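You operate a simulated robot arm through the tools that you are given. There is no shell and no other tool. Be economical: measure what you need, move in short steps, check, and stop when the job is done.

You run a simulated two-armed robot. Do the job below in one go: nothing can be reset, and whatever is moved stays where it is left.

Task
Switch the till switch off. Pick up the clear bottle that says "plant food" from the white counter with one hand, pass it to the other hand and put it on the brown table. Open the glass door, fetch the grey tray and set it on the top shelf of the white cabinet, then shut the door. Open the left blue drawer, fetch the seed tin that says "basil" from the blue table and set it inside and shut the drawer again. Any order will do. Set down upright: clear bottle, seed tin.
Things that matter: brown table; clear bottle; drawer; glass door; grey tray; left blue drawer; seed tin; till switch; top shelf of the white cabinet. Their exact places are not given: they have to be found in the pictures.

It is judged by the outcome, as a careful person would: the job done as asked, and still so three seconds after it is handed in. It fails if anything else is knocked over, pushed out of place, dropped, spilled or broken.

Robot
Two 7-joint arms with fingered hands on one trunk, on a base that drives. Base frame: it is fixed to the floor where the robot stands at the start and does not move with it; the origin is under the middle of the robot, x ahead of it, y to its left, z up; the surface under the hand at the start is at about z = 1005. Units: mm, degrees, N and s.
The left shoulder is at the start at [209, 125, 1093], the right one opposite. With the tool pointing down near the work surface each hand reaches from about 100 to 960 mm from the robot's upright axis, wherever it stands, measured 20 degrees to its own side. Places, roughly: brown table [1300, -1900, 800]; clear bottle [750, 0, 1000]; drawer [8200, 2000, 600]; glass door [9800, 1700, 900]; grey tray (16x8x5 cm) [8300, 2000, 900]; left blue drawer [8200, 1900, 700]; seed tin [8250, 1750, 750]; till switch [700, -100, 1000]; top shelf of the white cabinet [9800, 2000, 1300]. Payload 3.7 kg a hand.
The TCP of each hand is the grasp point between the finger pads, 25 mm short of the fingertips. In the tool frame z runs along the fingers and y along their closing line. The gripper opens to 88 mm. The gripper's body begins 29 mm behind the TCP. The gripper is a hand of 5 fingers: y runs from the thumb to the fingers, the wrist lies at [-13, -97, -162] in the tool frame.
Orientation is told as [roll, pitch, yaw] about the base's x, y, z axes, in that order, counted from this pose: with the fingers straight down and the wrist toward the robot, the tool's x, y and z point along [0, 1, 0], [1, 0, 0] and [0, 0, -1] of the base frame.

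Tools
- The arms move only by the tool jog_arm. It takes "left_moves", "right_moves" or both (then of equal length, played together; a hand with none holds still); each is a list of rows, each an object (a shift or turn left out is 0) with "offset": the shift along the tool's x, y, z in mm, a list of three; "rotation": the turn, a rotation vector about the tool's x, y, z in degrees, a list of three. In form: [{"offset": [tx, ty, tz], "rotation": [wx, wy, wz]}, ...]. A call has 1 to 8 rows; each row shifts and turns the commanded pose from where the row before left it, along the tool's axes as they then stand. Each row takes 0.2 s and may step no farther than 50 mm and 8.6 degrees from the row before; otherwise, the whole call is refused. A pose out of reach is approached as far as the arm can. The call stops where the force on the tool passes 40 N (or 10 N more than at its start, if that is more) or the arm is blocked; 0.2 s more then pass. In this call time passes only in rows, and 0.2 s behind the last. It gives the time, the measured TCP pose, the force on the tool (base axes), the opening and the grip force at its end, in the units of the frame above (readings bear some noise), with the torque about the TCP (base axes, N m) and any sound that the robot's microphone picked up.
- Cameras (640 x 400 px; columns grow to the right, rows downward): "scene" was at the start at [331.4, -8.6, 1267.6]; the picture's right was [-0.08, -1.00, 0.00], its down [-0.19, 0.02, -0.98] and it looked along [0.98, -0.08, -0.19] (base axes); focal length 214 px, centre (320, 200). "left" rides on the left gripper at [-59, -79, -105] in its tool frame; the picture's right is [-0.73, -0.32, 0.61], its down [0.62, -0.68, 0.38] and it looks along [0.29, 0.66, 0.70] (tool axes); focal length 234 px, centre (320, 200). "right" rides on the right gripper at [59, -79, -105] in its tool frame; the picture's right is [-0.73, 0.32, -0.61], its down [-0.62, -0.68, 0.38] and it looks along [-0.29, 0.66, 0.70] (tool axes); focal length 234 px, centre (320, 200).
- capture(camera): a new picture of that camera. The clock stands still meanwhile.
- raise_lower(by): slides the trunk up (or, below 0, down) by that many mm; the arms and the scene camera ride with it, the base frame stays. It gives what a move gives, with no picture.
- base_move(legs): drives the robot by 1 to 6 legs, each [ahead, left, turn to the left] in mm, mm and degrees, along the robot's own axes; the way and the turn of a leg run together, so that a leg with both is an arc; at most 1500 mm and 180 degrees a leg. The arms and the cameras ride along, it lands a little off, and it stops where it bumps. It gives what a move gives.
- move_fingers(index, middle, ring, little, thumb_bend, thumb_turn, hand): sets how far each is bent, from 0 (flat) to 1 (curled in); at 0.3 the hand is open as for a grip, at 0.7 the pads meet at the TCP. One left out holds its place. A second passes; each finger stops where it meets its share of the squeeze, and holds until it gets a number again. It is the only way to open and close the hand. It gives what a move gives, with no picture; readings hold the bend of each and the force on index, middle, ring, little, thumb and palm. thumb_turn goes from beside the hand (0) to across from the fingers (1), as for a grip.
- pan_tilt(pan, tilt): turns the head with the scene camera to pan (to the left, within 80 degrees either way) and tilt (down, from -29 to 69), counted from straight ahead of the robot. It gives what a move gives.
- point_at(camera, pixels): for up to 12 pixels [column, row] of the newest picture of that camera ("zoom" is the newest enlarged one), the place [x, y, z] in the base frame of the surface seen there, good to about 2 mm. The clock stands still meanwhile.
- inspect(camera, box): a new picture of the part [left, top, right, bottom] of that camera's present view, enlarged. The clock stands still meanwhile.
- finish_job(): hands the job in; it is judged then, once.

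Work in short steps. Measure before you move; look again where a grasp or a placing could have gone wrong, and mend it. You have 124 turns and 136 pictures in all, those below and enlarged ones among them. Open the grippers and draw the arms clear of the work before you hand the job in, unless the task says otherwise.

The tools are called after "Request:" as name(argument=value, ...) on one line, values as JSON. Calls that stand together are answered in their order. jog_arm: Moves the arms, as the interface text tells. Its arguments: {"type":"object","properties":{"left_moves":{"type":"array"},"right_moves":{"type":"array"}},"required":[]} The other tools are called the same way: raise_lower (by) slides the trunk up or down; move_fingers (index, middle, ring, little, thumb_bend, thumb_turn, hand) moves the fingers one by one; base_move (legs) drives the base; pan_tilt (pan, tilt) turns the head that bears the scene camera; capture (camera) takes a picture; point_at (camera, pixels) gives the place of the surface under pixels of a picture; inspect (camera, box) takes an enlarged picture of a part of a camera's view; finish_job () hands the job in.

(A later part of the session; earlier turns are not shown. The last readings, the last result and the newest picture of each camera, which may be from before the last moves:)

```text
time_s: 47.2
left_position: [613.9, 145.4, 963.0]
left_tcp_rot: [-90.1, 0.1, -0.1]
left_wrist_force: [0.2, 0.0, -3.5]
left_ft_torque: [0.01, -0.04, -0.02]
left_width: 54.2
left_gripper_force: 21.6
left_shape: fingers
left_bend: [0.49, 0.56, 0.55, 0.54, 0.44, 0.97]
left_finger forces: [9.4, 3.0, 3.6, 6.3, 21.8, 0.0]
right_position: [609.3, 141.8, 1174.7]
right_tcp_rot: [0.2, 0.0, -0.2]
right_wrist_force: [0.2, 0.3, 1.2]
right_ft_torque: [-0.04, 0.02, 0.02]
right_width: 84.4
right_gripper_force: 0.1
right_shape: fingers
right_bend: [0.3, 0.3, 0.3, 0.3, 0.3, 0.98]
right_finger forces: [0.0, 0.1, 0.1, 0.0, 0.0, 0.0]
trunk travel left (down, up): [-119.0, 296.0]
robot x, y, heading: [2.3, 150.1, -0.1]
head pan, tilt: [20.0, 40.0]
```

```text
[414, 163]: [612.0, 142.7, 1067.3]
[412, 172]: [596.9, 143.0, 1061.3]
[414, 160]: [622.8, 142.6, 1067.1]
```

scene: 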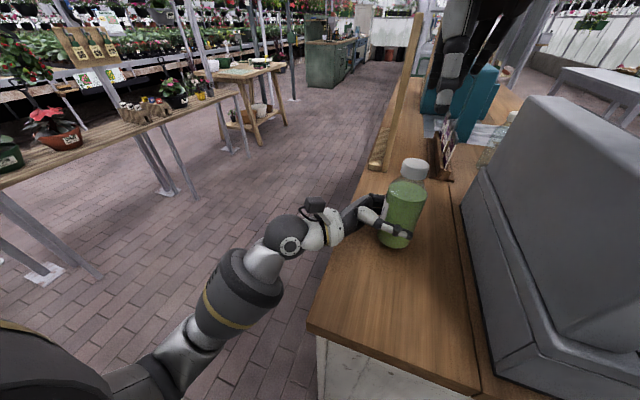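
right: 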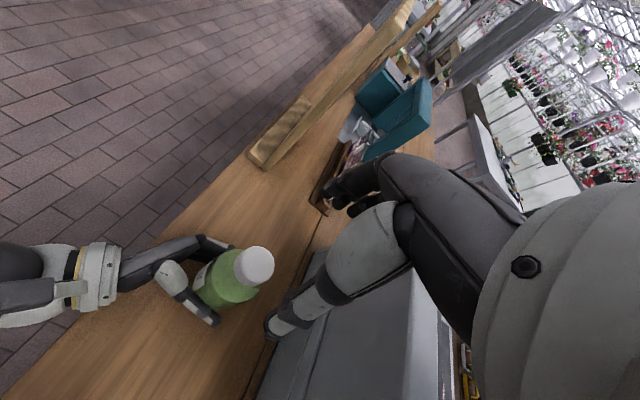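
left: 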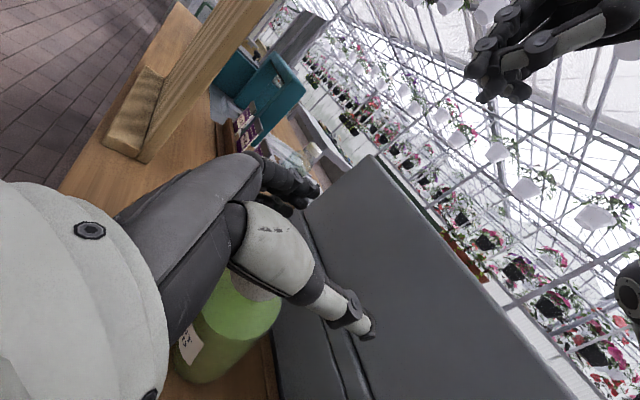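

Cap centre [611.5,144], top 1065. I descend to TCP z≈1064 so only the fingertips hold the cap, and close.

Request:
jog_arm(right_moves=[{"offset": [-1, 2, 40]}, {"offset": [0, 0, 40]}, {"offset": [0, 0, 31]}])

Request:
move_fingers(hand="right", index=0.65, middle=0.68, ring=0.68, little=0.5, thumb_bend=0.65)

Request:
inspect(camera="scene", box=[320, 80, 500, 260])

```text
time_s: 48.0
left_position: [614.3, 143.9, 963.8]
left_tcp_rot: [-90.0, 0.1, -0.1]
left_wrist_force: [-0.2, 0.4, -2.5]
left_ft_torque: [0.02, 0.02, 0.02]
left_width: 54.4
left_gripper_force: 21.7
left_shape: fingers
left_bend: [0.49, 0.56, 0.55, 0.54, 0.44, 0.97]
left_finger forces: [9.4, 2.9, 3.6, 6.3, 21.9, 0.1]
right_position: [613.4, 142.1, 1065.1]
right_tcp_rot: [0.2, 0.0, -0.2]
right_wrist_force: [-0.2, -0.3, 0.4]
right_ft_torque: [-0.01, -0.01, -0.03]
right_width: 84.4
right_gripper_force: 0.2
right_shape: fingers
right_bend: [0.3, 0.3, 0.3, 0.3, 0.3, 0.98]
right_finger forces: [0.0, 0.0, 0.0, 0.0, 0.1, 0.0]
trunk travel left (down, up): [-119.0, 296.0]
robot x, y, heading: [0.1, 150.7, 0.1]
head pan, tilt: [20.0, 40.0]
```

```text
time_s: 49.0
left_position: [613.3, 144.0, 965.0]
left_tcp_rot: [-90.1, -0.1, -0.1]
left_wrist_force: [-2.7, 0.1, -0.8]
left_ft_torque: [0.0, -0.15, -0.02]
left_width: 54.2
left_gripper_force: 21.7
left_shape: fingers
left_bend: [0.5, 0.56, 0.55, 0.54, 0.44, 0.98]
left_finger forces: [8.1, 2.7, 3.5, 6.5, 22.9, 0.0]
right_position: [612.0, 142.2, 1065.3]
right_tcp_rot: [0.2, -0.1, -0.2]
right_wrist_force: [2.7, 0.5, 0.2]
right_ft_torque: [-0.01, -0.06, 0.01]
right_width: 26.6
right_gripper_force: 8.0
right_shape: fingers
right_bend: [0.58, 0.61, 0.68, 0.5, 0.57, 1.0]
right_finger forces: [4.1, 4.7, 0.0, 0.0, 6.8, 0.0]
trunk travel left (down, up): [-119.0, 296.0]
robot x, y, heading: [0.9, 153.3, -0.4]
head pan, tilt: [20.0, 40.0]
```

```text
2.22 times, centred on (410, 170) of scene
```

zoom: 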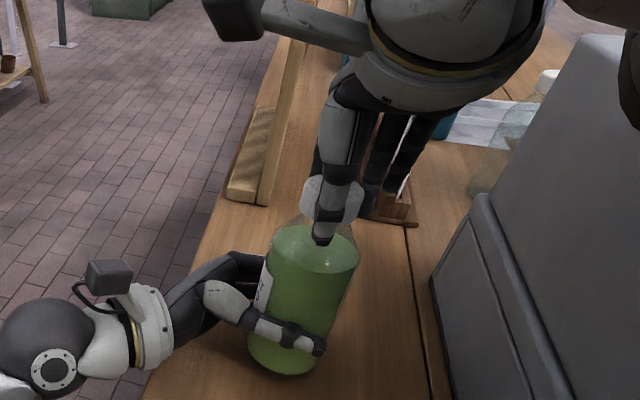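

Wrist z-force is near 0 now. I squeeze a little more and watch it.

Request:
move_fingers(hand="right", index=0.75, middle=0.75, thumb_bend=0.75)

```text
time_s: 50.0
left_position: [613.7, 143.3, 964.6]
left_tcp_rot: [-90.1, 0.0, -0.1]
left_wrist_force: [-2.4, 0.2, 1.9]
left_ft_torque: [-0.01, -0.12, -0.01]
left_width: 54.1
left_gripper_force: 21.2
left_shape: fingers
left_bend: [0.5, 0.57, 0.55, 0.54, 0.44, 0.98]
left_finger forces: [8.4, 2.5, 3.6, 6.2, 22.5, 0.0]
right_position: [612.8, 142.3, 1065.0]
right_tcp_rot: [0.2, 0.0, -0.1]
right_wrist_force: [1.9, 0.5, -0.4]
right_ft_torque: [0.0, -0.15, 0.05]
right_width: 24.9
right_gripper_force: 14.9
right_shape: fingers
right_bend: [0.59, 0.61, 0.68, 0.5, 0.59, 1.0]
right_finger forces: [8.4, 8.0, 0.0, 0.0, 14.3, 0.0]
trunk travel left (down, up): [-119.0, 296.0]
robot x, y, heading: [-3.0, 152.0, 0.0]
head pan, tilt: [20.0, 40.0]
```

Now the load goes to the right hand with no downward push. I open the left hand (drop height is only ~13 mm).

Request:
move_fingers(hand="left", index=0.35, middle=0.35, ring=0.35, little=0.35, thumb_bend=0.33)

Request:
inspect(camera="scene", box=[320, 80, 500, 260])

```text
time_s: 51.0
left_position: [613.8, 144.5, 963.2]
left_tcp_rot: [-90.1, 0.0, -0.2]
left_wrist_force: [-0.4, 0.3, -0.7]
left_ft_torque: [0.01, 0.04, 0.0]
left_width: 76.7
left_gripper_force: 0.0
left_shape: fingers
left_bend: [0.35, 0.35, 0.35, 0.35, 0.33, 0.98]
left_finger forces: [0.0, 0.1, 0.0, 0.1, 0.5, 0.1]
right_position: [611.5, 141.4, 1066.7]
right_tcp_rot: [0.1, 0.0, -0.2]
right_wrist_force: [1.4, -1.0, -0.3]
right_ft_torque: [-0.02, -0.09, 0.02]
right_width: 24.7
right_gripper_force: 14.7
right_shape: fingers
right_bend: [0.59, 0.61, 0.68, 0.5, 0.59, 1.0]
right_finger forces: [8.0, 7.1, 0.0, 0.0, 14.5, 0.0]
trunk travel left (down, up): [-119.0, 296.0]
robot x, y, heading: [0.2, 152.3, -0.1]
head pan, tilt: [20.0, 40.0]
```

```text
2.22 times, centred on (410, 170) of scene
```

zoom: 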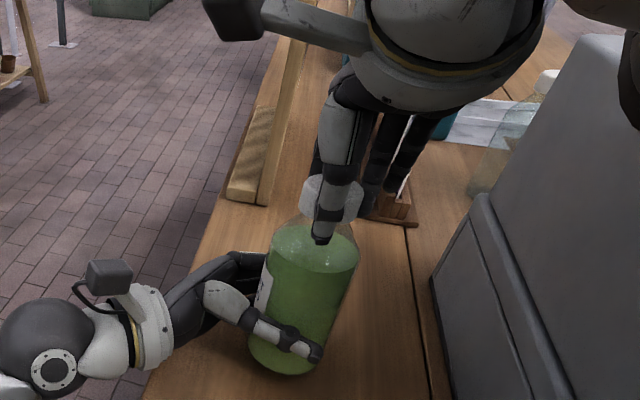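

The right hand still grips (14 N). I open the left fully and withdraw it, then check the right's load.

Request:
move_fingers(hand="left", index=0.25, middle=0.25, ring=0.25, little=0.25, thumb_bend=0.2)

Request:
jog_arm(left_moves=[{"offset": [0, 0, -20]}, {"offset": [0, 0, -40]}, {"offset": [0, 0, -40]}, {"offset": [0, 0, -40]}])

Request:
inspect(camera="scene", box=[320, 80, 500, 260])

```text
time_s: 52.0
left_position: [613.9, 144.3, 964.6]
left_tcp_rot: [-90.1, 0.0, 0.0]
left_wrist_force: [-1.0, 0.1, -1.0]
left_ft_torque: [0.01, 0.0, 0.0]
left_width: 97.5
left_gripper_force: 0.0
left_shape: fingers
left_bend: [0.25, 0.25, 0.25, 0.25, 0.2, 0.97]
left_finger forces: [0.0, 0.0, 0.1, 0.0, 0.1, 0.1]
right_position: [613.1, 142.1, 1065.2]
right_tcp_rot: [0.0, -0.1, -0.1]
right_wrist_force: [0.3, 0.8, -0.4]
right_ft_torque: [0.02, 0.0, 0.02]
right_width: 24.4
right_gripper_force: 15.6
right_shape: fingers
right_bend: [0.59, 0.61, 0.68, 0.5, 0.59, 1.0]
right_finger forces: [8.2, 7.1, 0.1, 0.1, 14.6, 0.0]
trunk travel left (down, up): [-119.0, 296.0]
robot x, y, heading: [2.2, 151.5, -0.1]
head pan, tilt: [20.0, 40.0]
```

```text
time_s: 53.0
left_position: [608.5, 284.9, 963.3]
left_tcp_rot: [-90.1, -0.1, -0.1]
left_wrist_force: [0.1, 0.4, 0.6]
left_ft_torque: [-0.02, 0.01, 0.02]
left_width: 97.7
left_gripper_force: 0.0
left_shape: fingers
left_bend: [0.25, 0.25, 0.25, 0.25, 0.2, 0.97]
left_finger forces: [0.1, 0.0, 0.0, 0.0, 0.0, 0.1]
right_position: [612.7, 142.1, 1065.2]
right_tcp_rot: [0.1, 0.0, -0.1]
right_wrist_force: [0.4, -0.3, 0.5]
right_ft_torque: [-0.01, 0.01, 0.0]
right_width: 24.3
right_gripper_force: 15.4
right_shape: fingers
right_bend: [0.59, 0.61, 0.68, 0.5, 0.59, 1.0]
right_finger forces: [8.1, 7.3, 0.0, 0.0, 14.5, 0.0]
trunk travel left (down, up): [-119.0, 296.0]
robot x, y, heading: [0.4, 149.3, -0.1]
head pan, tilt: [20.0, 40.0]
```

```text
2.22 times, centred on (410, 170) of scene
```

zoom: 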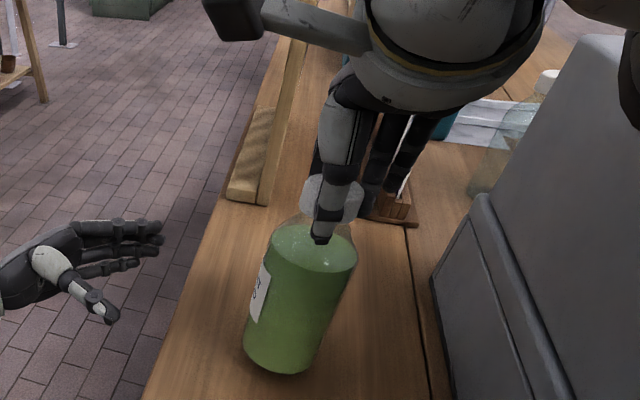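

I lift the right hand 20 mm to test whether it carries the bottle.

Request:
jog_arm(right_moves=[{"offset": [0, 0, -10]}, {"offset": [0, 0, -10]}])

Request:
inspect(camera="scene", box=[320, 80, 500, 260])

Request:
point_at(camera="zoom", pixels=[[280, 365], [285, 340], [310, 250], [350, 190], [340, 262]])

```text
time_s: 53.6
left_position: [609.8, 282.8, 962.7]
left_tcp_rot: [-90.2, 0.0, -0.1]
left_wrist_force: [0.5, 0.5, -0.4]
left_ft_torque: [-0.01, -0.02, 0.02]
left_width: 97.8
left_gripper_force: 0.1
left_shape: fingers
left_bend: [0.25, 0.25, 0.25, 0.25, 0.2, 0.97]
left_finger forces: [0.0, 0.1, 0.0, 0.0, 0.1, 0.0]
right_position: [611.9, 141.2, 1085.7]
right_tcp_rot: [0.1, 0.0, -0.3]
right_wrist_force: [0.3, 0.3, -2.5]
right_ft_torque: [0.0, -0.03, -0.01]
right_width: 24.6
right_gripper_force: 14.7
right_shape: fingers
right_bend: [0.59, 0.61, 0.68, 0.5, 0.59, 1.0]
right_finger forces: [8.2, 7.4, 0.0, 0.1, 14.7, 0.0]
trunk travel left (down, up): [-119.0, 296.0]
robot x, y, heading: [-0.6, 153.8, -0.4]
head pan, tilt: [20.0, 40.0]
```

```text
2.22 times, centred on (410, 170) of scene
```

zoom: 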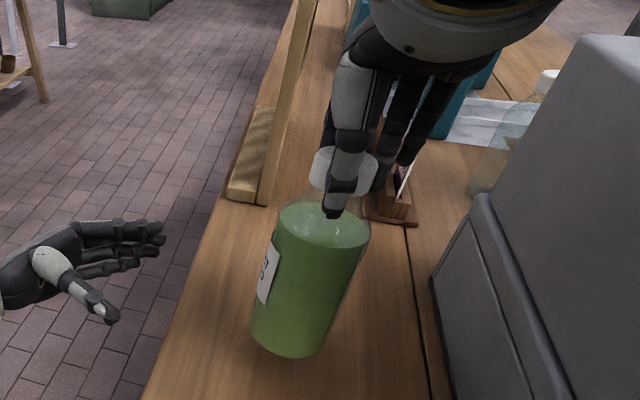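

```text
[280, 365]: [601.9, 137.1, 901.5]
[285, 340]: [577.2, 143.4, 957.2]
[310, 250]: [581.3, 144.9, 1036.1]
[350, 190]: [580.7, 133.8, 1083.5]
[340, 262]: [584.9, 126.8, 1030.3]
```

The right hand now carries the bottle (‑2.5 N). I raise the trunk, then roll the left hand back down while drawing the right hand in.

Request:
raise_lower(by=250)

Request:
jog_arm(left_moves=[{"rotation": [0, 8.5, 0]}, {"rotation": [0, 8.5, 0]}, {"rotation": [0, 8.5, 0]}, {"rotation": [0, 8.5, 0]}, {"rotation": [0, 8.5, 0]}, {"rotation": [0, 8.5, 0]}, {"rotation": [0, 8.5, 0]}, {"rotation": [0, 8.5, 0]}], right_moves=[{"offset": [0, -15, 0]}, {"offset": [-5, -20, 0]}, {"offset": [-5, -20, 0]}, {"offset": [-10, -20, 0]}, {"offset": [-10, -20, 0]}, {"offset": [-10, -20, 0]}, {"offset": [-10, -20, 0]}, {"offset": [-10, -15, 0]}])

Request:
jog_arm(left_moves=[{"rotation": [0, 8, 0]}, {"rotation": [0, 8, 0]}, {"rotation": [0, 6, 0]}, {"offset": [0, -40, 0]}, {"offset": [0, -40, 0]}, {"offset": [0, -40, 0]}, {"offset": [0, -40, 0]}])

Request:
pan_tilt(pan=-40, tilt=25)

Request:
capture(camera="scene")

```text
time_s: 56.2
left_position: [612.3, 286.1, 1215.3]
left_tcp_rot: [-90.0, 0.2, -0.2]
left_wrist_force: [-0.3, -0.4, 0.3]
left_ft_torque: [-0.01, 0.04, -0.01]
left_width: 97.6
left_gripper_force: 0.2
left_shape: fingers
left_bend: [0.25, 0.25, 0.25, 0.25, 0.2, 0.97]
left_finger forces: [0.0, 0.1, 0.0, 0.0, 0.0, 0.1]
right_position: [612.7, 139.2, 1333.1]
right_tcp_rot: [0.2, 0.0, -0.1]
right_wrist_force: [1.1, 0.8, -2.6]
right_ft_torque: [-0.01, -0.02, -0.01]
right_width: 24.5
right_gripper_force: 15.1
right_shape: fingers
right_bend: [0.59, 0.61, 0.68, 0.5, 0.59, 1.0]
right_finger forces: [8.1, 7.5, 0.0, 0.0, 14.5, 0.0]
trunk travel left (down, up): [-369.0, 46.0]
robot x, y, heading: [4.5, 146.6, -0.2]
head pan, tilt: [20.0, 40.0]
```

```text
time_s: 58.0
left_position: [611.3, 284.4, 1216.8]
left_tcp_rot: [-21.9, 0.0, -0.1]
left_wrist_force: [0.2, 0.1, 0.0]
left_ft_torque: [0.0, 0.01, 0.02]
left_width: 97.5
left_gripper_force: 0.0
left_shape: fingers
left_bend: [0.25, 0.25, 0.25, 0.25, 0.2, 0.97]
left_finger forces: [0.0, 0.1, 0.1, 0.1, 0.0, 0.0]
right_position: [461.6, 77.7, 1331.4]
right_tcp_rot: [0.2, 0.0, -0.2]
right_wrist_force: [0.0, -0.6, -3.6]
right_ft_torque: [0.01, 0.0, 0.02]
right_width: 24.5
right_gripper_force: 15.3
right_shape: fingers
right_bend: [0.59, 0.61, 0.68, 0.5, 0.59, 1.0]
right_finger forces: [8.3, 7.7, 0.1, 0.0, 14.7, 0.0]
trunk travel left (down, up): [-369.0, 46.0]
robot x, y, heading: [1.7, 153.5, -0.6]
head pan, tilt: [20.0, 40.0]
```

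```text
time_s: 59.6
left_position: [450.9, 284.4, 1213.6]
left_tcp_rot: [-0.1, 0.0, 0.1]
left_wrist_force: [-0.8, 1.2, 0.1]
left_ft_torque: [-0.01, 0.02, -0.01]
left_width: 97.5
left_gripper_force: 0.1
left_shape: fingers
left_bend: [0.25, 0.25, 0.25, 0.25, 0.2, 0.97]
left_finger forces: [0.0, 0.0, 0.0, 0.0, 0.0, 0.1]
right_position: [462.0, 78.6, 1332.4]
right_tcp_rot: [0.1, 0.0, 0.0]
right_wrist_force: [0.2, 0.1, -2.7]
right_ft_torque: [0.01, -0.03, -0.03]
right_width: 24.4
right_gripper_force: 15.4
right_shape: fingers
right_bend: [0.59, 0.61, 0.68, 0.5, 0.59, 1.0]
right_finger forces: [8.1, 7.9, 0.0, 0.0, 14.6, 0.0]
trunk travel left (down, up): [-369.0, 46.0]
robot x, y, heading: [1.3, 147.4, -0.3]
head pan, tilt: [20.0, 40.0]
```

```text
time_s: 60.9
left_position: [452.8, 283.9, 1212.6]
left_tcp_rot: [-0.2, 0.0, -0.1]
left_wrist_force: [-0.9, -0.2, -0.9]
left_ft_torque: [-0.02, -0.01, 0.01]
left_width: 97.8
left_gripper_force: 0.1
left_shape: fingers
left_bend: [0.25, 0.25, 0.25, 0.25, 0.2, 0.97]
left_finger forces: [0.0, 0.0, 0.1, 0.1, 0.0, 0.0]
right_position: [460.8, 79.3, 1330.9]
right_tcp_rot: [0.1, 0.0, -0.2]
right_wrist_force: [0.7, -0.1, -2.4]
right_ft_torque: [-0.02, -0.01, 0.03]
right_width: 24.3
right_gripper_force: 15.0
right_shape: fingers
right_bend: [0.59, 0.61, 0.68, 0.5, 0.59, 1.0]
right_finger forces: [8.3, 7.9, 0.0, 0.1, 14.7, 0.0]
trunk travel left (down, up): [-369.0, 46.0]
robot x, y, heading: [0.7, 148.1, 0.1]
head pan, tilt: [-40.0, 25.0]
```

```text
76 pictures are left
```

scene: 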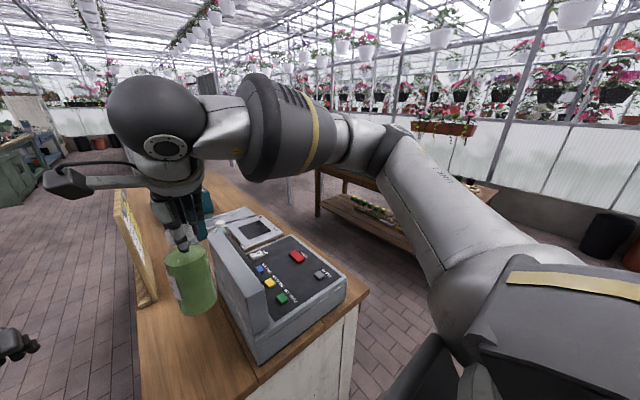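

All held. I strafe right past the counter end and turn toward the brown table.

Request:
base_move(legs=[[0, -1000, 0], [0, 0, -90]])

Request:
pan_tilt(pan=45, tilt=20)

Request:
capture(camera="scene")

```text
time_s: 73.9
left_position: [122.3, -1304.5, 1212.3]
left_tcp_rot: [0.0, 0.0, -90.8]
left_wrist_force: [0.4, -0.1, -0.1]
left_ft_torque: [-0.02, 0.05, -0.01]
left_width: 97.7
left_gripper_force: 0.1
left_shape: fingers
left_bend: [0.25, 0.25, 0.25, 0.25, 0.2, 0.97]
left_finger forces: [0.0, 0.0, 0.1, 0.0, 0.0, 0.0]
right_position: [-83.1, -1311.9, 1330.4]
right_tcp_rot: [0.0, 0.0, -90.8]
right_wrist_force: [-0.1, -0.4, -3.5]
right_ft_torque: [-0.04, 0.0, -0.02]
right_width: 23.8
right_gripper_force: 14.9
right_shape: fingers
right_bend: [0.59, 0.61, 0.68, 0.5, 0.6, 1.0]
right_finger forces: [8.1, 7.7, 0.0, 0.0, 14.0, 0.0]
trunk travel left (down, up): [-369.0, 46.0]
robot x, y, heading: [-5.3, -853.2, -91.1]
head pan, tilt: [-40.0, 25.0]
```

```text
time_s: 75.5
left_position: [123.6, -1305.3, 1212.2]
left_tcp_rot: [-0.1, 0.0, -90.8]
left_wrist_force: [0.8, -0.5, -0.9]
left_ft_torque: [0.0, 0.01, 0.0]
left_width: 97.8
left_gripper_force: 0.0
left_shape: fingers
left_bend: [0.25, 0.25, 0.25, 0.25, 0.2, 0.97]
left_finger forces: [0.0, 0.0, 0.1, 0.0, 0.0, 0.0]
right_position: [-82.4, -1312.7, 1331.2]
right_tcp_rot: [0.1, -0.1, -90.8]
right_wrist_force: [0.3, -0.5, -2.7]
right_ft_torque: [-0.02, 0.01, 0.01]
right_width: 23.8
right_gripper_force: 15.0
right_shape: fingers
right_bend: [0.59, 0.61, 0.68, 0.5, 0.6, 1.0]
right_finger forces: [8.1, 7.7, 0.1, 0.0, 14.2, 0.0]
trunk travel left (down, up): [-369.0, 46.0]
robot x, y, heading: [-5.3, -852.2, -90.8]
head pan, tilt: [45.0, 20.0]
```

```text
75 pictures are left
```

scene: 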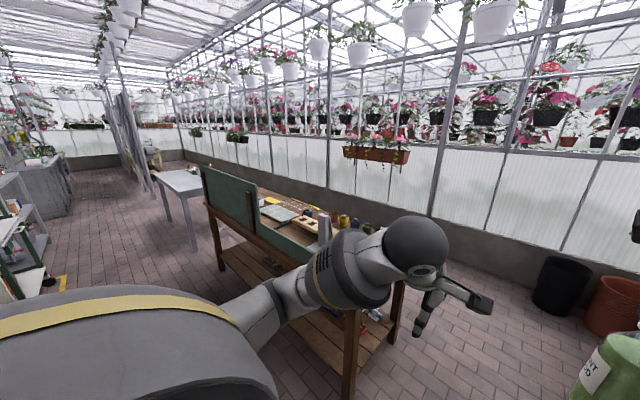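

I enlarge the brown table and measure some points.

Request:
inspect(camera="scene", box=[180, 150, 420, 290])

Request:
point_at(camera="scene", pixels=[[205, 170], [258, 240], [310, 262], [310, 245], [335, 222], [276, 213], [305, 222], [262, 188], [345, 220], [300, 210], [315, 205], [250, 215]])

```text
2.67 times, centred on (300, 220) of scene
```

zoom: 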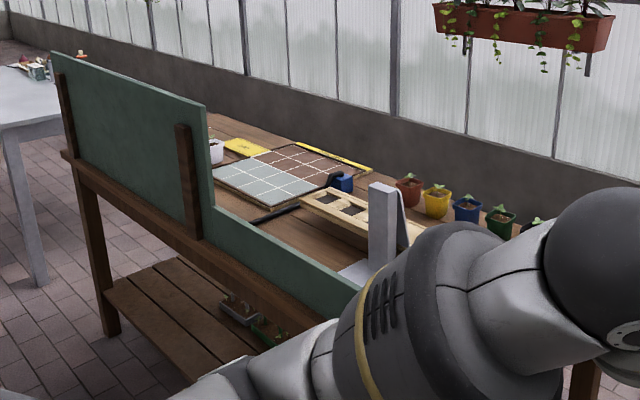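

```text
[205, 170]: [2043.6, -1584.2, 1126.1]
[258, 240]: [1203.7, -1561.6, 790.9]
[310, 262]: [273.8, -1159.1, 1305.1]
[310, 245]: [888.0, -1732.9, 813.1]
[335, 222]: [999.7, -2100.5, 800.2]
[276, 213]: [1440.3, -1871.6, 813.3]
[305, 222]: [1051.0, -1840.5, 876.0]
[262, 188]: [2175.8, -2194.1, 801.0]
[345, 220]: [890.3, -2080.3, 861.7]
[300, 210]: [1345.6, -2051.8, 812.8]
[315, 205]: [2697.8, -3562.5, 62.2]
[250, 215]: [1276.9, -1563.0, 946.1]
```

The table top is at z≈801 with a low board (x<1250) facing us. I drive alongside it and look down onto it.

Request:
base_move(legs=[[0, 950, 0.8], [120, 0, 0]])

Request:
pan_tilt(pan=0, tilt=40)

Request:
capture(camera="scene")

```text
time_s: 85.1
left_position: [1095.8, -1426.1, 1211.9]
left_tcp_rot: [-0.1, 0.0, -89.5]
left_wrist_force: [1.0, -0.6, -0.5]
left_ft_torque: [-0.01, 0.0, 0.02]
left_width: 97.4
left_gripper_force: 0.0
left_shape: fingers
left_bend: [0.25, 0.25, 0.25, 0.25, 0.2, 0.97]
left_finger forces: [0.0, 0.0, 0.0, 0.0, 0.0, 0.0]
right_position: [890.0, -1437.0, 1330.9]
right_tcp_rot: [0.1, 0.0, -89.6]
right_wrist_force: [0.6, -0.4, -2.8]
right_ft_torque: [-0.01, 0.02, 0.0]
right_width: 23.8
right_gripper_force: 15.6
right_shape: fingers
right_bend: [0.59, 0.61, 0.68, 0.5, 0.6, 1.0]
right_finger forces: [8.0, 8.0, 0.0, 0.1, 14.4, 0.0]
trunk travel left (down, up): [-369.0, 46.0]
robot x, y, heading: [953.8, -974.7, -89.4]
head pan, tilt: [45.0, 20.0]
```

```text
time_s: 86.2
left_position: [1095.1, -1426.3, 1214.0]
left_tcp_rot: [0.0, 0.0, -89.5]
left_wrist_force: [-0.1, -0.7, 0.6]
left_ft_torque: [0.01, 0.03, -0.01]
left_width: 97.6
left_gripper_force: 0.0
left_shape: fingers
left_bend: [0.25, 0.25, 0.25, 0.25, 0.2, 0.97]
left_finger forces: [0.0, 0.1, 0.0, 0.0, 0.1, 0.1]
right_position: [889.8, -1437.8, 1332.3]
right_tcp_rot: [0.1, 0.1, -89.7]
right_wrist_force: [-0.2, 0.8, -2.5]
right_ft_torque: [-0.02, 0.02, -0.03]
right_width: 23.8
right_gripper_force: 14.9
right_shape: fingers
right_bend: [0.59, 0.61, 0.68, 0.5, 0.6, 1.0]
right_finger forces: [8.1, 7.9, 0.0, 0.1, 14.2, 0.1]
trunk travel left (down, up): [-369.0, 46.0]
robot x, y, heading: [957.6, -974.5, -89.5]
head pan, tilt: [0.0, 40.0]
```

```text
73 pictures are left
```

scene: 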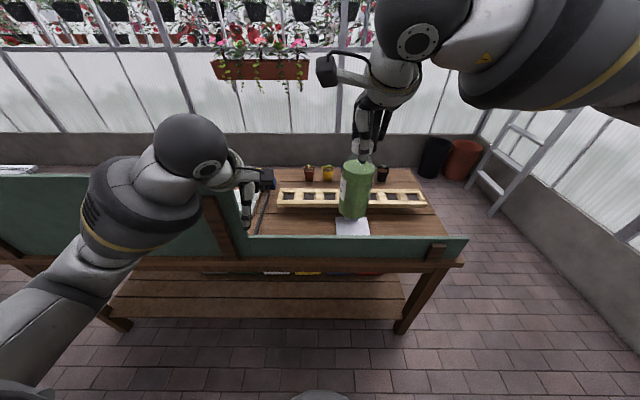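

Behind the low board there is free top around (300,220) and (405,220). I measure.

Request:
inspect(camera="scene", box=[230, 150, 490, 290])

Request:
point_at(camera="scene", pixels=[[300, 220], [300, 230], [410, 220], [410, 232], [300, 204], [440, 228], [350, 227], [400, 240], [300, 240], [425, 205], [440, 248]])

```text
2.46 times, centred on (360, 220) of scene
```

zoom: 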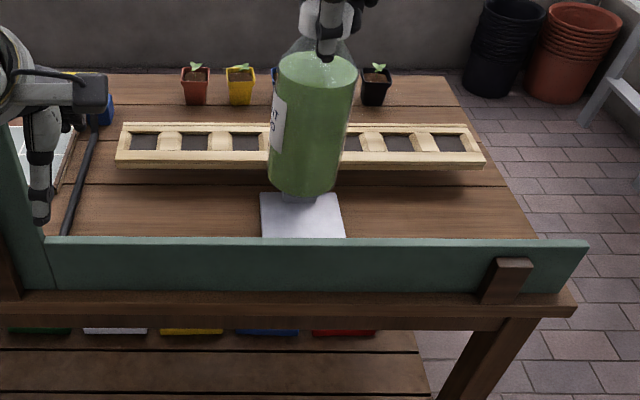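

```text
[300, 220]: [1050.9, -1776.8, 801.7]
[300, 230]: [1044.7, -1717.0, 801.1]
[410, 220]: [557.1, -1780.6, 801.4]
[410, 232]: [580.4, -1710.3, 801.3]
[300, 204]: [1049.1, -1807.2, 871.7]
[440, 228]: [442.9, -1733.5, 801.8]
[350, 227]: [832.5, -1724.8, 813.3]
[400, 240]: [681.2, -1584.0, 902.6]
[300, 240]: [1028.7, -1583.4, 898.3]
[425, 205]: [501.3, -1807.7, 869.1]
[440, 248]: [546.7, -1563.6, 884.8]
```

Free spot at about [680,-1720]. I measure the bottle's bottom relative to the hand.

Request:
point_at(camera="zoom", pixels=[[305, 192], [300, 185], [320, 80], [305, 30], [345, 20], [320, 150], [275, 170]])

Request:
jog_arm(right_moves=[{"offset": [-26, 35, 0]}, {"offset": [-26, 35, 0]}, {"offset": [-26, 35, 0]}, {"offset": [-26, 35, 0]}, {"offset": [-26, 35, 0]}, {"offset": [-26, 36, 0]}, {"offset": [-27, 36, 0]}, {"offset": [-27, 36, 0]}])

Request:
capture(camera="scene")

```text
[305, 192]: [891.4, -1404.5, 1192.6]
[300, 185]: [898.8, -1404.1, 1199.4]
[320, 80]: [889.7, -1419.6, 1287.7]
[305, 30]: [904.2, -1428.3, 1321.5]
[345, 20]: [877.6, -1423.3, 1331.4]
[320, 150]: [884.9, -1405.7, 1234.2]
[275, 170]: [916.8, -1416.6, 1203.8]
```

```text
time_s: 88.0
left_position: [1095.4, -1426.7, 1213.0]
left_tcp_rot: [0.0, 0.1, -89.5]
left_wrist_force: [-0.6, 0.0, -1.0]
left_ft_torque: [0.02, -0.01, 0.02]
left_width: 97.7
left_gripper_force: 0.1
left_shape: fingers
left_bend: [0.25, 0.25, 0.25, 0.25, 0.2, 0.97]
left_finger forces: [0.0, 0.0, 0.0, 0.0, 0.0, 0.1]
right_position: [680.3, -1724.8, 1333.2]
right_tcp_rot: [0.0, 0.0, -89.4]
right_wrist_force: [0.2, 0.0, -2.8]
right_ft_torque: [-0.01, -0.02, 0.0]
right_width: 23.5
right_gripper_force: 15.6
right_shape: fingers
right_bend: [0.59, 0.61, 0.68, 0.5, 0.6, 1.0]
right_finger forces: [7.9, 8.1, 0.0, 0.0, 14.0, 0.0]
trunk travel left (down, up): [-369.0, 46.0]
robot x, y, heading: [958.4, -971.4, -89.7]
head pan, tilt: [0.0, 40.0]
```

```text
71 pictures are left
```

scene: 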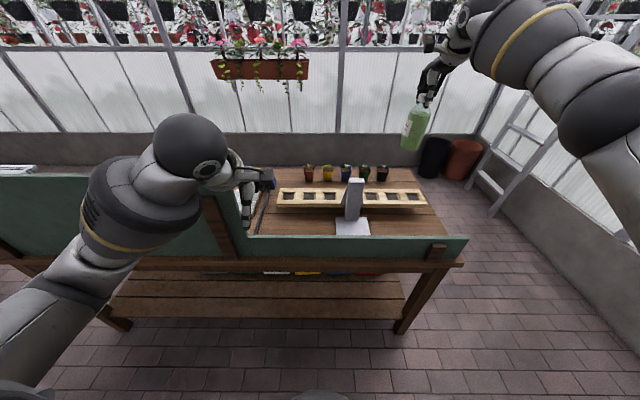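

The bottle hangs with its base ~150 below the TCP. I lower the trunk 150 mm, then the hand near the table.

Request:
raise_lower(by=-150)

Request:
jog_arm(right_moves=[{"offset": [0, 0, 45]}, {"offset": [0, 0, 45]}, {"offset": [0, 0, 45]}, {"offset": [0, 0, 35]}])

Request:
pan_tilt(pan=-20, tilt=35)

Request:
capture(camera="scene")

```text
time_s: 89.7
left_position: [1095.1, -1436.5, 1035.2]
left_tcp_rot: [0.1, 4.6, -89.4]
left_wrist_force: [-0.1, 0.1, 0.0]
left_ft_torque: [0.01, 0.0, 0.02]
left_width: 97.7
left_gripper_force: 0.0
left_shape: fingers
left_bend: [0.25, 0.25, 0.25, 0.25, 0.2, 0.97]
left_finger forces: [0.0, 0.0, 0.0, 0.0, 0.0, 0.1]
right_position: [682.3, -1720.5, 1183.8]
right_tcp_rot: [0.1, -0.2, -89.7]
right_wrist_force: [0.5, 0.5, -3.0]
right_ft_torque: [-0.01, 0.02, -0.03]
right_width: 24.0
right_gripper_force: 15.2
right_shape: fingers
right_bend: [0.59, 0.61, 0.68, 0.5, 0.6, 1.0]
right_finger forces: [8.1, 8.2, 0.1, 0.0, 14.2, 0.0]
trunk travel left (down, up): [-219.0, 196.0]
robot x, y, heading: [960.7, -972.0, -89.5]
head pan, tilt: [0.0, 40.0]
```

```text
time_s: 90.7
left_position: [1094.0, -1436.8, 1033.6]
left_tcp_rot: [0.0, 4.8, -89.5]
left_wrist_force: [-0.8, -0.3, -0.1]
left_ft_torque: [0.01, 0.0, 0.01]
left_width: 97.6
left_gripper_force: 0.1
left_shape: fingers
left_bend: [0.25, 0.25, 0.25, 0.25, 0.2, 0.97]
left_finger forces: [0.1, 0.0, 0.1, 0.0, 0.1, 0.0]
right_position: [682.3, -1720.8, 1007.9]
right_tcp_rot: [0.2, 0.0, -89.6]
right_wrist_force: [1.0, 0.1, -3.6]
right_ft_torque: [-0.02, -0.01, 0.0]
right_width: 23.7
right_gripper_force: 15.2
right_shape: fingers
right_bend: [0.59, 0.61, 0.68, 0.5, 0.6, 1.0]
right_finger forces: [8.1, 8.1, 0.0, 0.0, 14.1, 0.1]
trunk travel left (down, up): [-219.0, 196.0]
robot x, y, heading: [958.8, -972.7, -89.4]
head pan, tilt: [0.0, 40.0]
```

```text
time_s: 91.6
left_position: [1095.4, -1437.5, 1032.8]
left_tcp_rot: [0.1, 4.7, -89.4]
left_wrist_force: [-0.5, 0.5, -0.8]
left_ft_torque: [0.02, 0.05, 0.0]
left_width: 97.5
left_gripper_force: 0.0
left_shape: fingers
left_bend: [0.25, 0.25, 0.25, 0.25, 0.2, 0.97]
left_finger forces: [0.0, 0.0, 0.0, 0.1, 0.0, 0.0]
right_position: [682.4, -1721.0, 1010.7]
right_tcp_rot: [0.1, 0.0, -89.6]
right_wrist_force: [-0.1, 0.4, -2.8]
right_ft_torque: [-0.02, -0.01, 0.0]
right_width: 23.6
right_gripper_force: 15.5
right_shape: fingers
right_bend: [0.59, 0.61, 0.68, 0.5, 0.6, 1.0]
right_finger forces: [8.1, 8.1, 0.1, 0.0, 14.1, 0.0]
trunk travel left (down, up): [-219.0, 196.0]
robot x, y, heading: [957.7, -979.0, -89.7]
head pan, tilt: [-20.0, 35.0]
```

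```text
70 pictures are left
```

scene: 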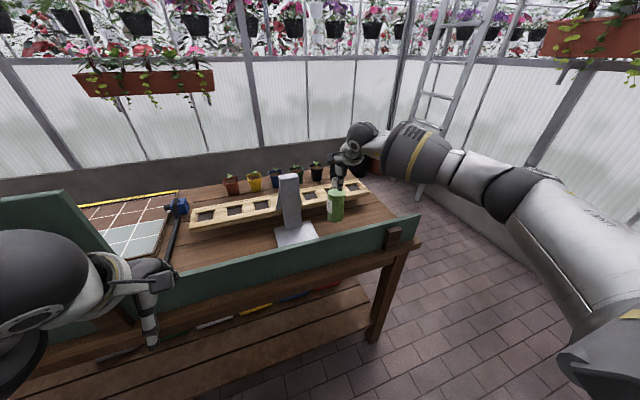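

Spot is clear. I go down to near contact, then in small steps.

Request:
jog_arm(right_moves=[{"offset": [0, 0, 25]}, {"offset": [0, 0, 18]}, {"offset": [0, 0, 5]}])

Request:
inspect(camera="scene", box=[280, 140, 400, 250])

```text
time_s: 92.4
left_position: [1095.5, -1436.6, 1034.0]
left_tcp_rot: [0.0, 4.7, -89.5]
left_wrist_force: [-0.6, -0.2, -0.5]
left_ft_torque: [0.0, 0.01, 0.01]
left_width: 97.6
left_gripper_force: 0.1
left_shape: fingers
left_bend: [0.25, 0.25, 0.25, 0.25, 0.2, 0.97]
left_finger forces: [0.0, 0.1, 0.0, 0.0, 0.1, 0.0]
right_position: [683.2, -1721.9, 963.4]
right_tcp_rot: [0.1, 0.0, -89.6]
right_wrist_force: [0.7, 0.3, -3.1]
right_ft_torque: [0.0, 0.02, 0.02]
right_width: 23.2
right_gripper_force: 15.0
right_shape: fingers
right_bend: [0.59, 0.61, 0.68, 0.5, 0.6, 1.0]
right_finger forces: [8.1, 8.1, 0.0, 0.0, 14.1, 0.0]
trunk travel left (down, up): [-219.0, 196.0]
robot x, y, heading: [956.7, -973.2, -89.5]
head pan, tilt: [-20.0, 35.0]
```

```text
3.64 times, centred on (340, 195) of scene
```

zoom: 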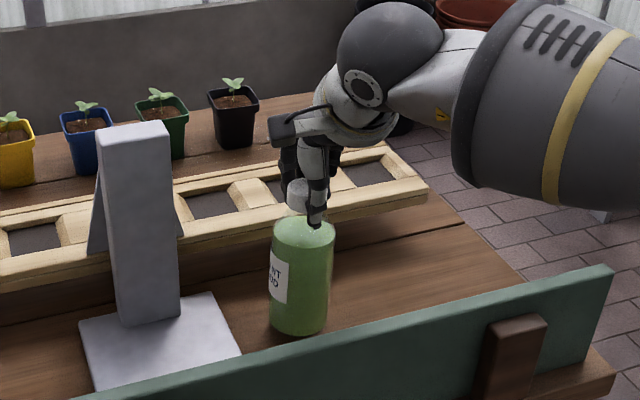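

Still hanging. I step down 3 mm at a time until the load goes off.

Request:
jog_arm(right_moves=[{"offset": [0, 0, 4]}, {"offset": [0, 0, 3]}, {"offset": [0, 0, 3]}])

Request:
inspect(camera="scene", box=[280, 140, 400, 250])

```text
time_s: 93.2
left_position: [1095.0, -1437.9, 1033.8]
left_tcp_rot: [0.0, 4.7, -89.5]
left_wrist_force: [-0.2, 0.0, -0.6]
left_ft_torque: [0.01, 0.03, -0.02]
left_width: 97.8
left_gripper_force: 0.1
left_shape: fingers
left_bend: [0.25, 0.25, 0.25, 0.25, 0.2, 0.97]
left_finger forces: [0.0, 0.0, 0.1, 0.0, 0.0, 0.1]
right_position: [681.8, -1723.0, 951.4]
right_tcp_rot: [0.2, 0.0, -89.6]
right_wrist_force: [0.3, 0.5, -3.1]
right_ft_torque: [-0.01, -0.01, 0.0]
right_width: 23.5
right_gripper_force: 15.1
right_shape: fingers
right_bend: [0.59, 0.61, 0.68, 0.5, 0.6, 1.0]
right_finger forces: [8.0, 8.2, 0.0, 0.1, 14.0, 0.1]
trunk travel left (down, up): [-219.0, 196.0]
robot x, y, heading: [957.0, -975.2, -89.5]
head pan, tilt: [-20.0, 35.0]
```

```text
3.64 times, centred on (340, 195) of scene
```

zoom: 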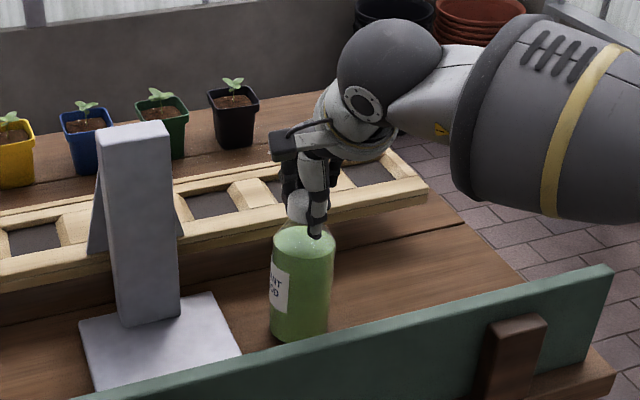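

Still loaded; a few more millimetres.

Request:
jog_arm(right_moves=[{"offset": [0, 0, 3]}, {"offset": [0, 0, 2]}])

Request:
jog_arm(right_moves=[{"offset": [0, 0, 2]}, {"offset": [0, 0, 2]}])

Request:
inspect(camera="scene", box=[280, 140, 400, 250])

```text
time_s: 93.8
left_position: [1095.4, -1435.8, 1034.1]
left_tcp_rot: [0.0, 4.5, -89.5]
left_wrist_force: [-0.2, 0.1, 0.7]
left_ft_torque: [0.02, -0.03, 0.0]
left_width: 97.5
left_gripper_force: 0.1
left_shape: fingers
left_bend: [0.25, 0.25, 0.25, 0.25, 0.2, 0.97]
left_finger forces: [0.0, 0.0, 0.0, 0.1, 0.0, 0.0]
right_position: [683.8, -1722.5, 950.7]
right_tcp_rot: [0.2, -0.3, -89.6]
right_wrist_force: [0.9, -0.3, 6.8]
right_ft_torque: [-0.09, 0.05, 0.0]
right_width: 23.2
right_gripper_force: 17.2
right_shape: fingers
right_bend: [0.59, 0.61, 0.68, 0.5, 0.6, 1.0]
right_finger forces: [7.4, 11.5, 0.0, 0.0, 15.6, 0.0]
trunk travel left (down, up): [-219.0, 196.0]
robot x, y, heading: [959.1, -973.8, -89.8]
head pan, tilt: [-20.0, 35.0]
```

```text
time_s: 94.4
left_position: [1095.5, -1434.5, 1035.9]
left_tcp_rot: [-0.1, 4.6, -89.5]
left_wrist_force: [-0.6, -0.4, -0.1]
left_ft_torque: [-0.01, 0.01, -0.01]
left_width: 97.5
left_gripper_force: 0.0
left_shape: fingers
left_bend: [0.25, 0.25, 0.25, 0.25, 0.2, 0.97]
left_finger forces: [0.0, 0.1, 0.0, 0.0, 0.0, 0.0]
right_position: [684.7, -1720.0, 948.7]
right_tcp_rot: [0.1, -0.6, -89.5]
right_wrist_force: [2.5, 2.6, 20.8]
right_ft_torque: [-0.05, -0.01, 0.02]
right_width: 22.7
right_gripper_force: 19.2
right_shape: fingers
right_bend: [0.6, 0.61, 0.68, 0.5, 0.6, 1.0]
right_finger forces: [7.1, 11.6, 0.1, 0.1, 18.9, 0.1]
trunk travel left (down, up): [-219.0, 196.0]
robot x, y, heading: [957.2, -977.1, -89.6]
head pan, tilt: [-20.0, 35.0]
```

```text
3.64 times, centred on (340, 195) of scene
```

zoom: 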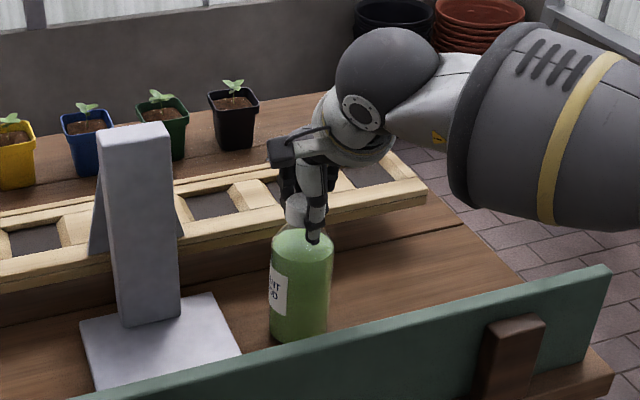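

It rests on the table (pressing 21 N). I ease up 4 mm and open the right hand.

Request:
jog_arm(right_moves=[{"offset": [0, 0, -4]}])

Request:
move_fingers(hand="right", index=0.3, middle=0.3, ring=0.3, little=0.3, thumb_bend=0.3)

Request:
jog_arm(right_moves=[{"offset": [0, 0, -20]}, {"offset": [0, 0, -45]}, {"offset": [0, 0, -45]}, {"offset": [0, 0, -45]}, {"offset": [10, -35, -20]}, {"offset": [20, -40, 0]}, {"offset": [20, -40, 0]}, {"offset": [20, -40, 0]}])

Request:
inspect(camera="scene", box=[240, 120, 420, 280])

```text
time_s: 94.8
left_position: [1096.7, -1435.4, 1034.2]
left_tcp_rot: [-0.1, 4.7, -89.4]
left_wrist_force: [0.0, 0.0, -0.2]
left_ft_torque: [-0.02, 0.03, 0.01]
left_width: 97.6
left_gripper_force: 0.0
left_shape: fingers
left_bend: [0.25, 0.25, 0.25, 0.25, 0.2, 0.97]
left_finger forces: [0.0, 0.0, 0.1, 0.1, 0.0, 0.0]
right_position: [684.0, -1720.3, 949.2]
right_tcp_rot: [0.1, -0.2, -89.4]
right_wrist_force: [1.7, -0.3, 17.2]
right_ft_torque: [-0.11, 0.0, 0.03]
right_width: 23.0
right_gripper_force: 18.6
right_shape: fingers
right_bend: [0.6, 0.61, 0.68, 0.5, 0.6, 1.0]
right_finger forces: [8.1, 11.4, 0.0, 0.1, 17.5, 0.0]
trunk travel left (down, up): [-219.0, 196.0]
robot x, y, heading: [958.0, -977.3, -89.5]
head pan, tilt: [-20.0, 35.0]
```

```text
time_s: 95.8
left_position: [1095.5, -1435.7, 1033.1]
left_tcp_rot: [0.1, 4.7, -89.5]
left_wrist_force: [-0.4, 1.0, -0.4]
left_ft_torque: [0.02, 0.0, -0.01]
left_width: 97.7
left_gripper_force: 0.0
left_shape: fingers
left_bend: [0.25, 0.25, 0.25, 0.25, 0.2, 0.97]
left_finger forces: [0.0, 0.0, 0.0, 0.0, 0.0, 0.0]
right_position: [682.5, -1720.9, 948.3]
right_tcp_rot: [0.1, 0.0, -89.6]
right_wrist_force: [-0.6, -0.4, 0.8]
right_ft_torque: [-0.02, -0.01, 0.02]
right_width: 84.4
right_gripper_force: 0.0
right_shape: fingers
right_bend: [0.3, 0.3, 0.3, 0.3, 0.3, 0.98]
right_finger forces: [0.0, 0.1, 0.0, 0.0, 0.0, 0.0]
trunk travel left (down, up): [-219.0, 196.0]
robot x, y, heading: [960.5, -979.4, -89.7]
head pan, tilt: [-20.0, 35.0]
```

```text
time_s: 97.6
left_position: [1094.3, -1436.5, 1033.6]
left_tcp_rot: [-0.1, 4.6, -89.5]
left_wrist_force: [0.6, 0.4, 0.5]
left_ft_torque: [-0.02, 0.03, -0.02]
left_width: 97.3
left_gripper_force: 0.0
left_shape: fingers
left_bend: [0.25, 0.25, 0.25, 0.25, 0.2, 0.97]
left_finger forces: [0.1, 0.1, 0.0, 0.1, 0.0, 0.0]
right_position: [755.0, -1567.7, 1127.0]
right_tcp_rot: [0.1, -0.1, -89.6]
right_wrist_force: [0.4, -0.2, 0.4]
right_ft_torque: [0.02, 0.02, -0.05]
right_width: 84.6
right_gripper_force: 0.1
right_shape: fingers
right_bend: [0.3, 0.3, 0.3, 0.3, 0.3, 0.98]
right_finger forces: [0.0, 0.0, 0.0, 0.0, 0.0, 0.1]
trunk travel left (down, up): [-219.0, 196.0]
robot x, y, heading: [958.2, -974.5, -89.5]
head pan, tilt: [-20.0, 35.0]
```

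```text
2.50 times, centred on (330, 200) of scene
```

zoom: 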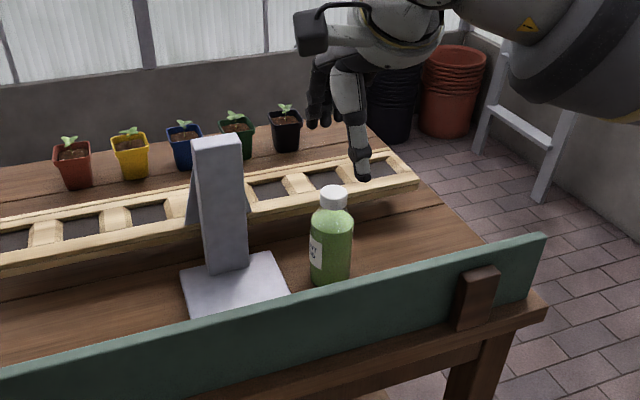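

The bottle stands upright on the brown table. I pull the right hand in, turn to +x and look down the greenhouse.

Request:
jog_arm(right_moves=[{"offset": [0, -40, -15]}, {"offset": [0, -40, -15]}, {"offset": [0, -40, -15]}])

Request:
base_move(legs=[[0, 0, 89.5]])

Request:
pan_tilt(pan=15, tilt=10)

Request:
capture(camera="scene")

```text
time_s: 98.4
left_position: [1094.5, -1435.3, 1033.3]
left_tcp_rot: [-0.1, 4.6, -89.6]
left_wrist_force: [-0.1, 0.4, 0.7]
left_ft_torque: [-0.03, 0.01, 0.02]
left_width: 97.8
left_gripper_force: 0.2
left_shape: fingers
left_bend: [0.25, 0.25, 0.25, 0.25, 0.2, 0.97]
left_finger forces: [0.0, 0.0, 0.0, 0.1, 0.1, 0.1]
right_position: [751.8, -1445.5, 1168.0]
right_tcp_rot: [0.1, -0.1, -89.6]
right_wrist_force: [-0.6, -0.7, -0.2]
right_ft_torque: [-0.02, -0.02, -0.01]
right_width: 84.5
right_gripper_force: 0.0
right_shape: fingers
right_bend: [0.3, 0.3, 0.3, 0.3, 0.3, 0.98]
right_finger forces: [0.0, 0.1, 0.0, 0.0, 0.0, 0.1]
trunk travel left (down, up): [-219.0, 196.0]
robot x, y, heading: [954.3, -974.5, -89.7]
head pan, tilt: [-20.0, 35.0]
```

```text
time_s: 102.7
left_position: [1411.4, -817.5, 1033.7]
left_tcp_rot: [-0.2, 4.6, 3.0]
left_wrist_force: [-0.7, -0.7, 0.8]
left_ft_torque: [-0.02, 0.01, -0.04]
left_width: 97.5
left_gripper_force: 0.1
left_shape: fingers
left_bend: [0.25, 0.25, 0.25, 0.25, 0.2, 0.97]
left_finger forces: [0.1, 0.0, 0.1, 0.0, 0.0, 0.0]
right_position: [1436.3, -1159.2, 1167.1]
right_tcp_rot: [0.1, 0.0, 2.9]
right_wrist_force: [-1.0, 0.9, -0.2]
right_ft_torque: [0.0, 0.01, 0.0]
right_width: 84.4
right_gripper_force: 0.0
right_shape: fingers
right_bend: [0.3, 0.3, 0.3, 0.3, 0.3, 0.98]
right_finger forces: [0.1, 0.1, 0.0, 0.0, 0.0, 0.1]
trunk travel left (down, up): [-219.0, 196.0]
robot x, y, heading: [956.9, -977.2, 2.8]
head pan, tilt: [-20.0, 35.0]
```

```text
time_s: 103.7
left_position: [1411.9, -816.6, 1033.3]
left_tcp_rot: [0.0, 4.7, 3.0]
left_wrist_force: [-0.6, 0.0, 1.4]
left_ft_torque: [-0.02, 0.02, -0.03]
left_width: 97.4
left_gripper_force: 0.0
left_shape: fingers
left_bend: [0.25, 0.25, 0.25, 0.25, 0.2, 0.97]
left_finger forces: [0.1, 0.0, 0.0, 0.1, 0.0, 0.1]
right_position: [1435.9, -1160.3, 1166.8]
right_tcp_rot: [0.0, -0.1, 2.9]
right_wrist_force: [0.4, 0.1, -0.9]
right_ft_torque: [0.03, -0.02, 0.0]
right_width: 84.5
right_gripper_force: 0.1
right_shape: fingers
right_bend: [0.3, 0.3, 0.3, 0.3, 0.3, 0.98]
right_finger forces: [0.0, 0.0, 0.1, 0.0, 0.1, 0.0]
trunk travel left (down, up): [-219.0, 196.0]
robot x, y, heading: [959.4, -974.8, 3.1]
head pan, tilt: [15.0, 10.0]
```

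```text
65 pictures are left
```

scene: 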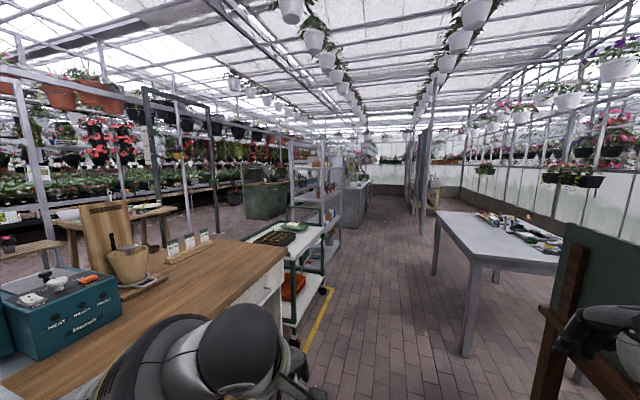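

I measure the corridor: trolley, shelf rack, grey table, the far post and cabinet.

Request:
point_at(camera="scene", pixels=[[322, 240], [325, 200], [343, 225], [440, 220], [468, 340], [420, 210], [350, 210], [408, 195], [265, 200], [330, 290], [370, 185], [435, 180]])

Request:
inspect(camera="scene", box=[230, 120, 470, 270])

```text
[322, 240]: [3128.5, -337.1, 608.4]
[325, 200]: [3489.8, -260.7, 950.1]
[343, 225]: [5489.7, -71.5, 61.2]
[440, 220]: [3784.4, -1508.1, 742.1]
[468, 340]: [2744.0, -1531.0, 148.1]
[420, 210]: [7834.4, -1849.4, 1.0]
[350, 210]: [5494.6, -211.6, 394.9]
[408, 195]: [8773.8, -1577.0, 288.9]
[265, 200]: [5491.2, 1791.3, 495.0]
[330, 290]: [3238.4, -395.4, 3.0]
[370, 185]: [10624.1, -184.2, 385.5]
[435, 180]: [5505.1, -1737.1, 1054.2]
```

```text
2.67 times, centred on (350, 195) of scene
```

zoom: 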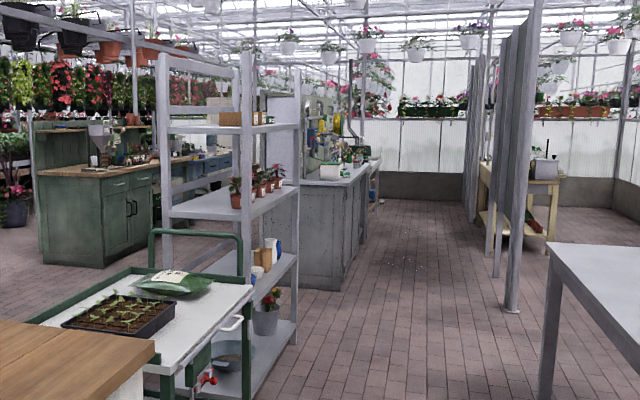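

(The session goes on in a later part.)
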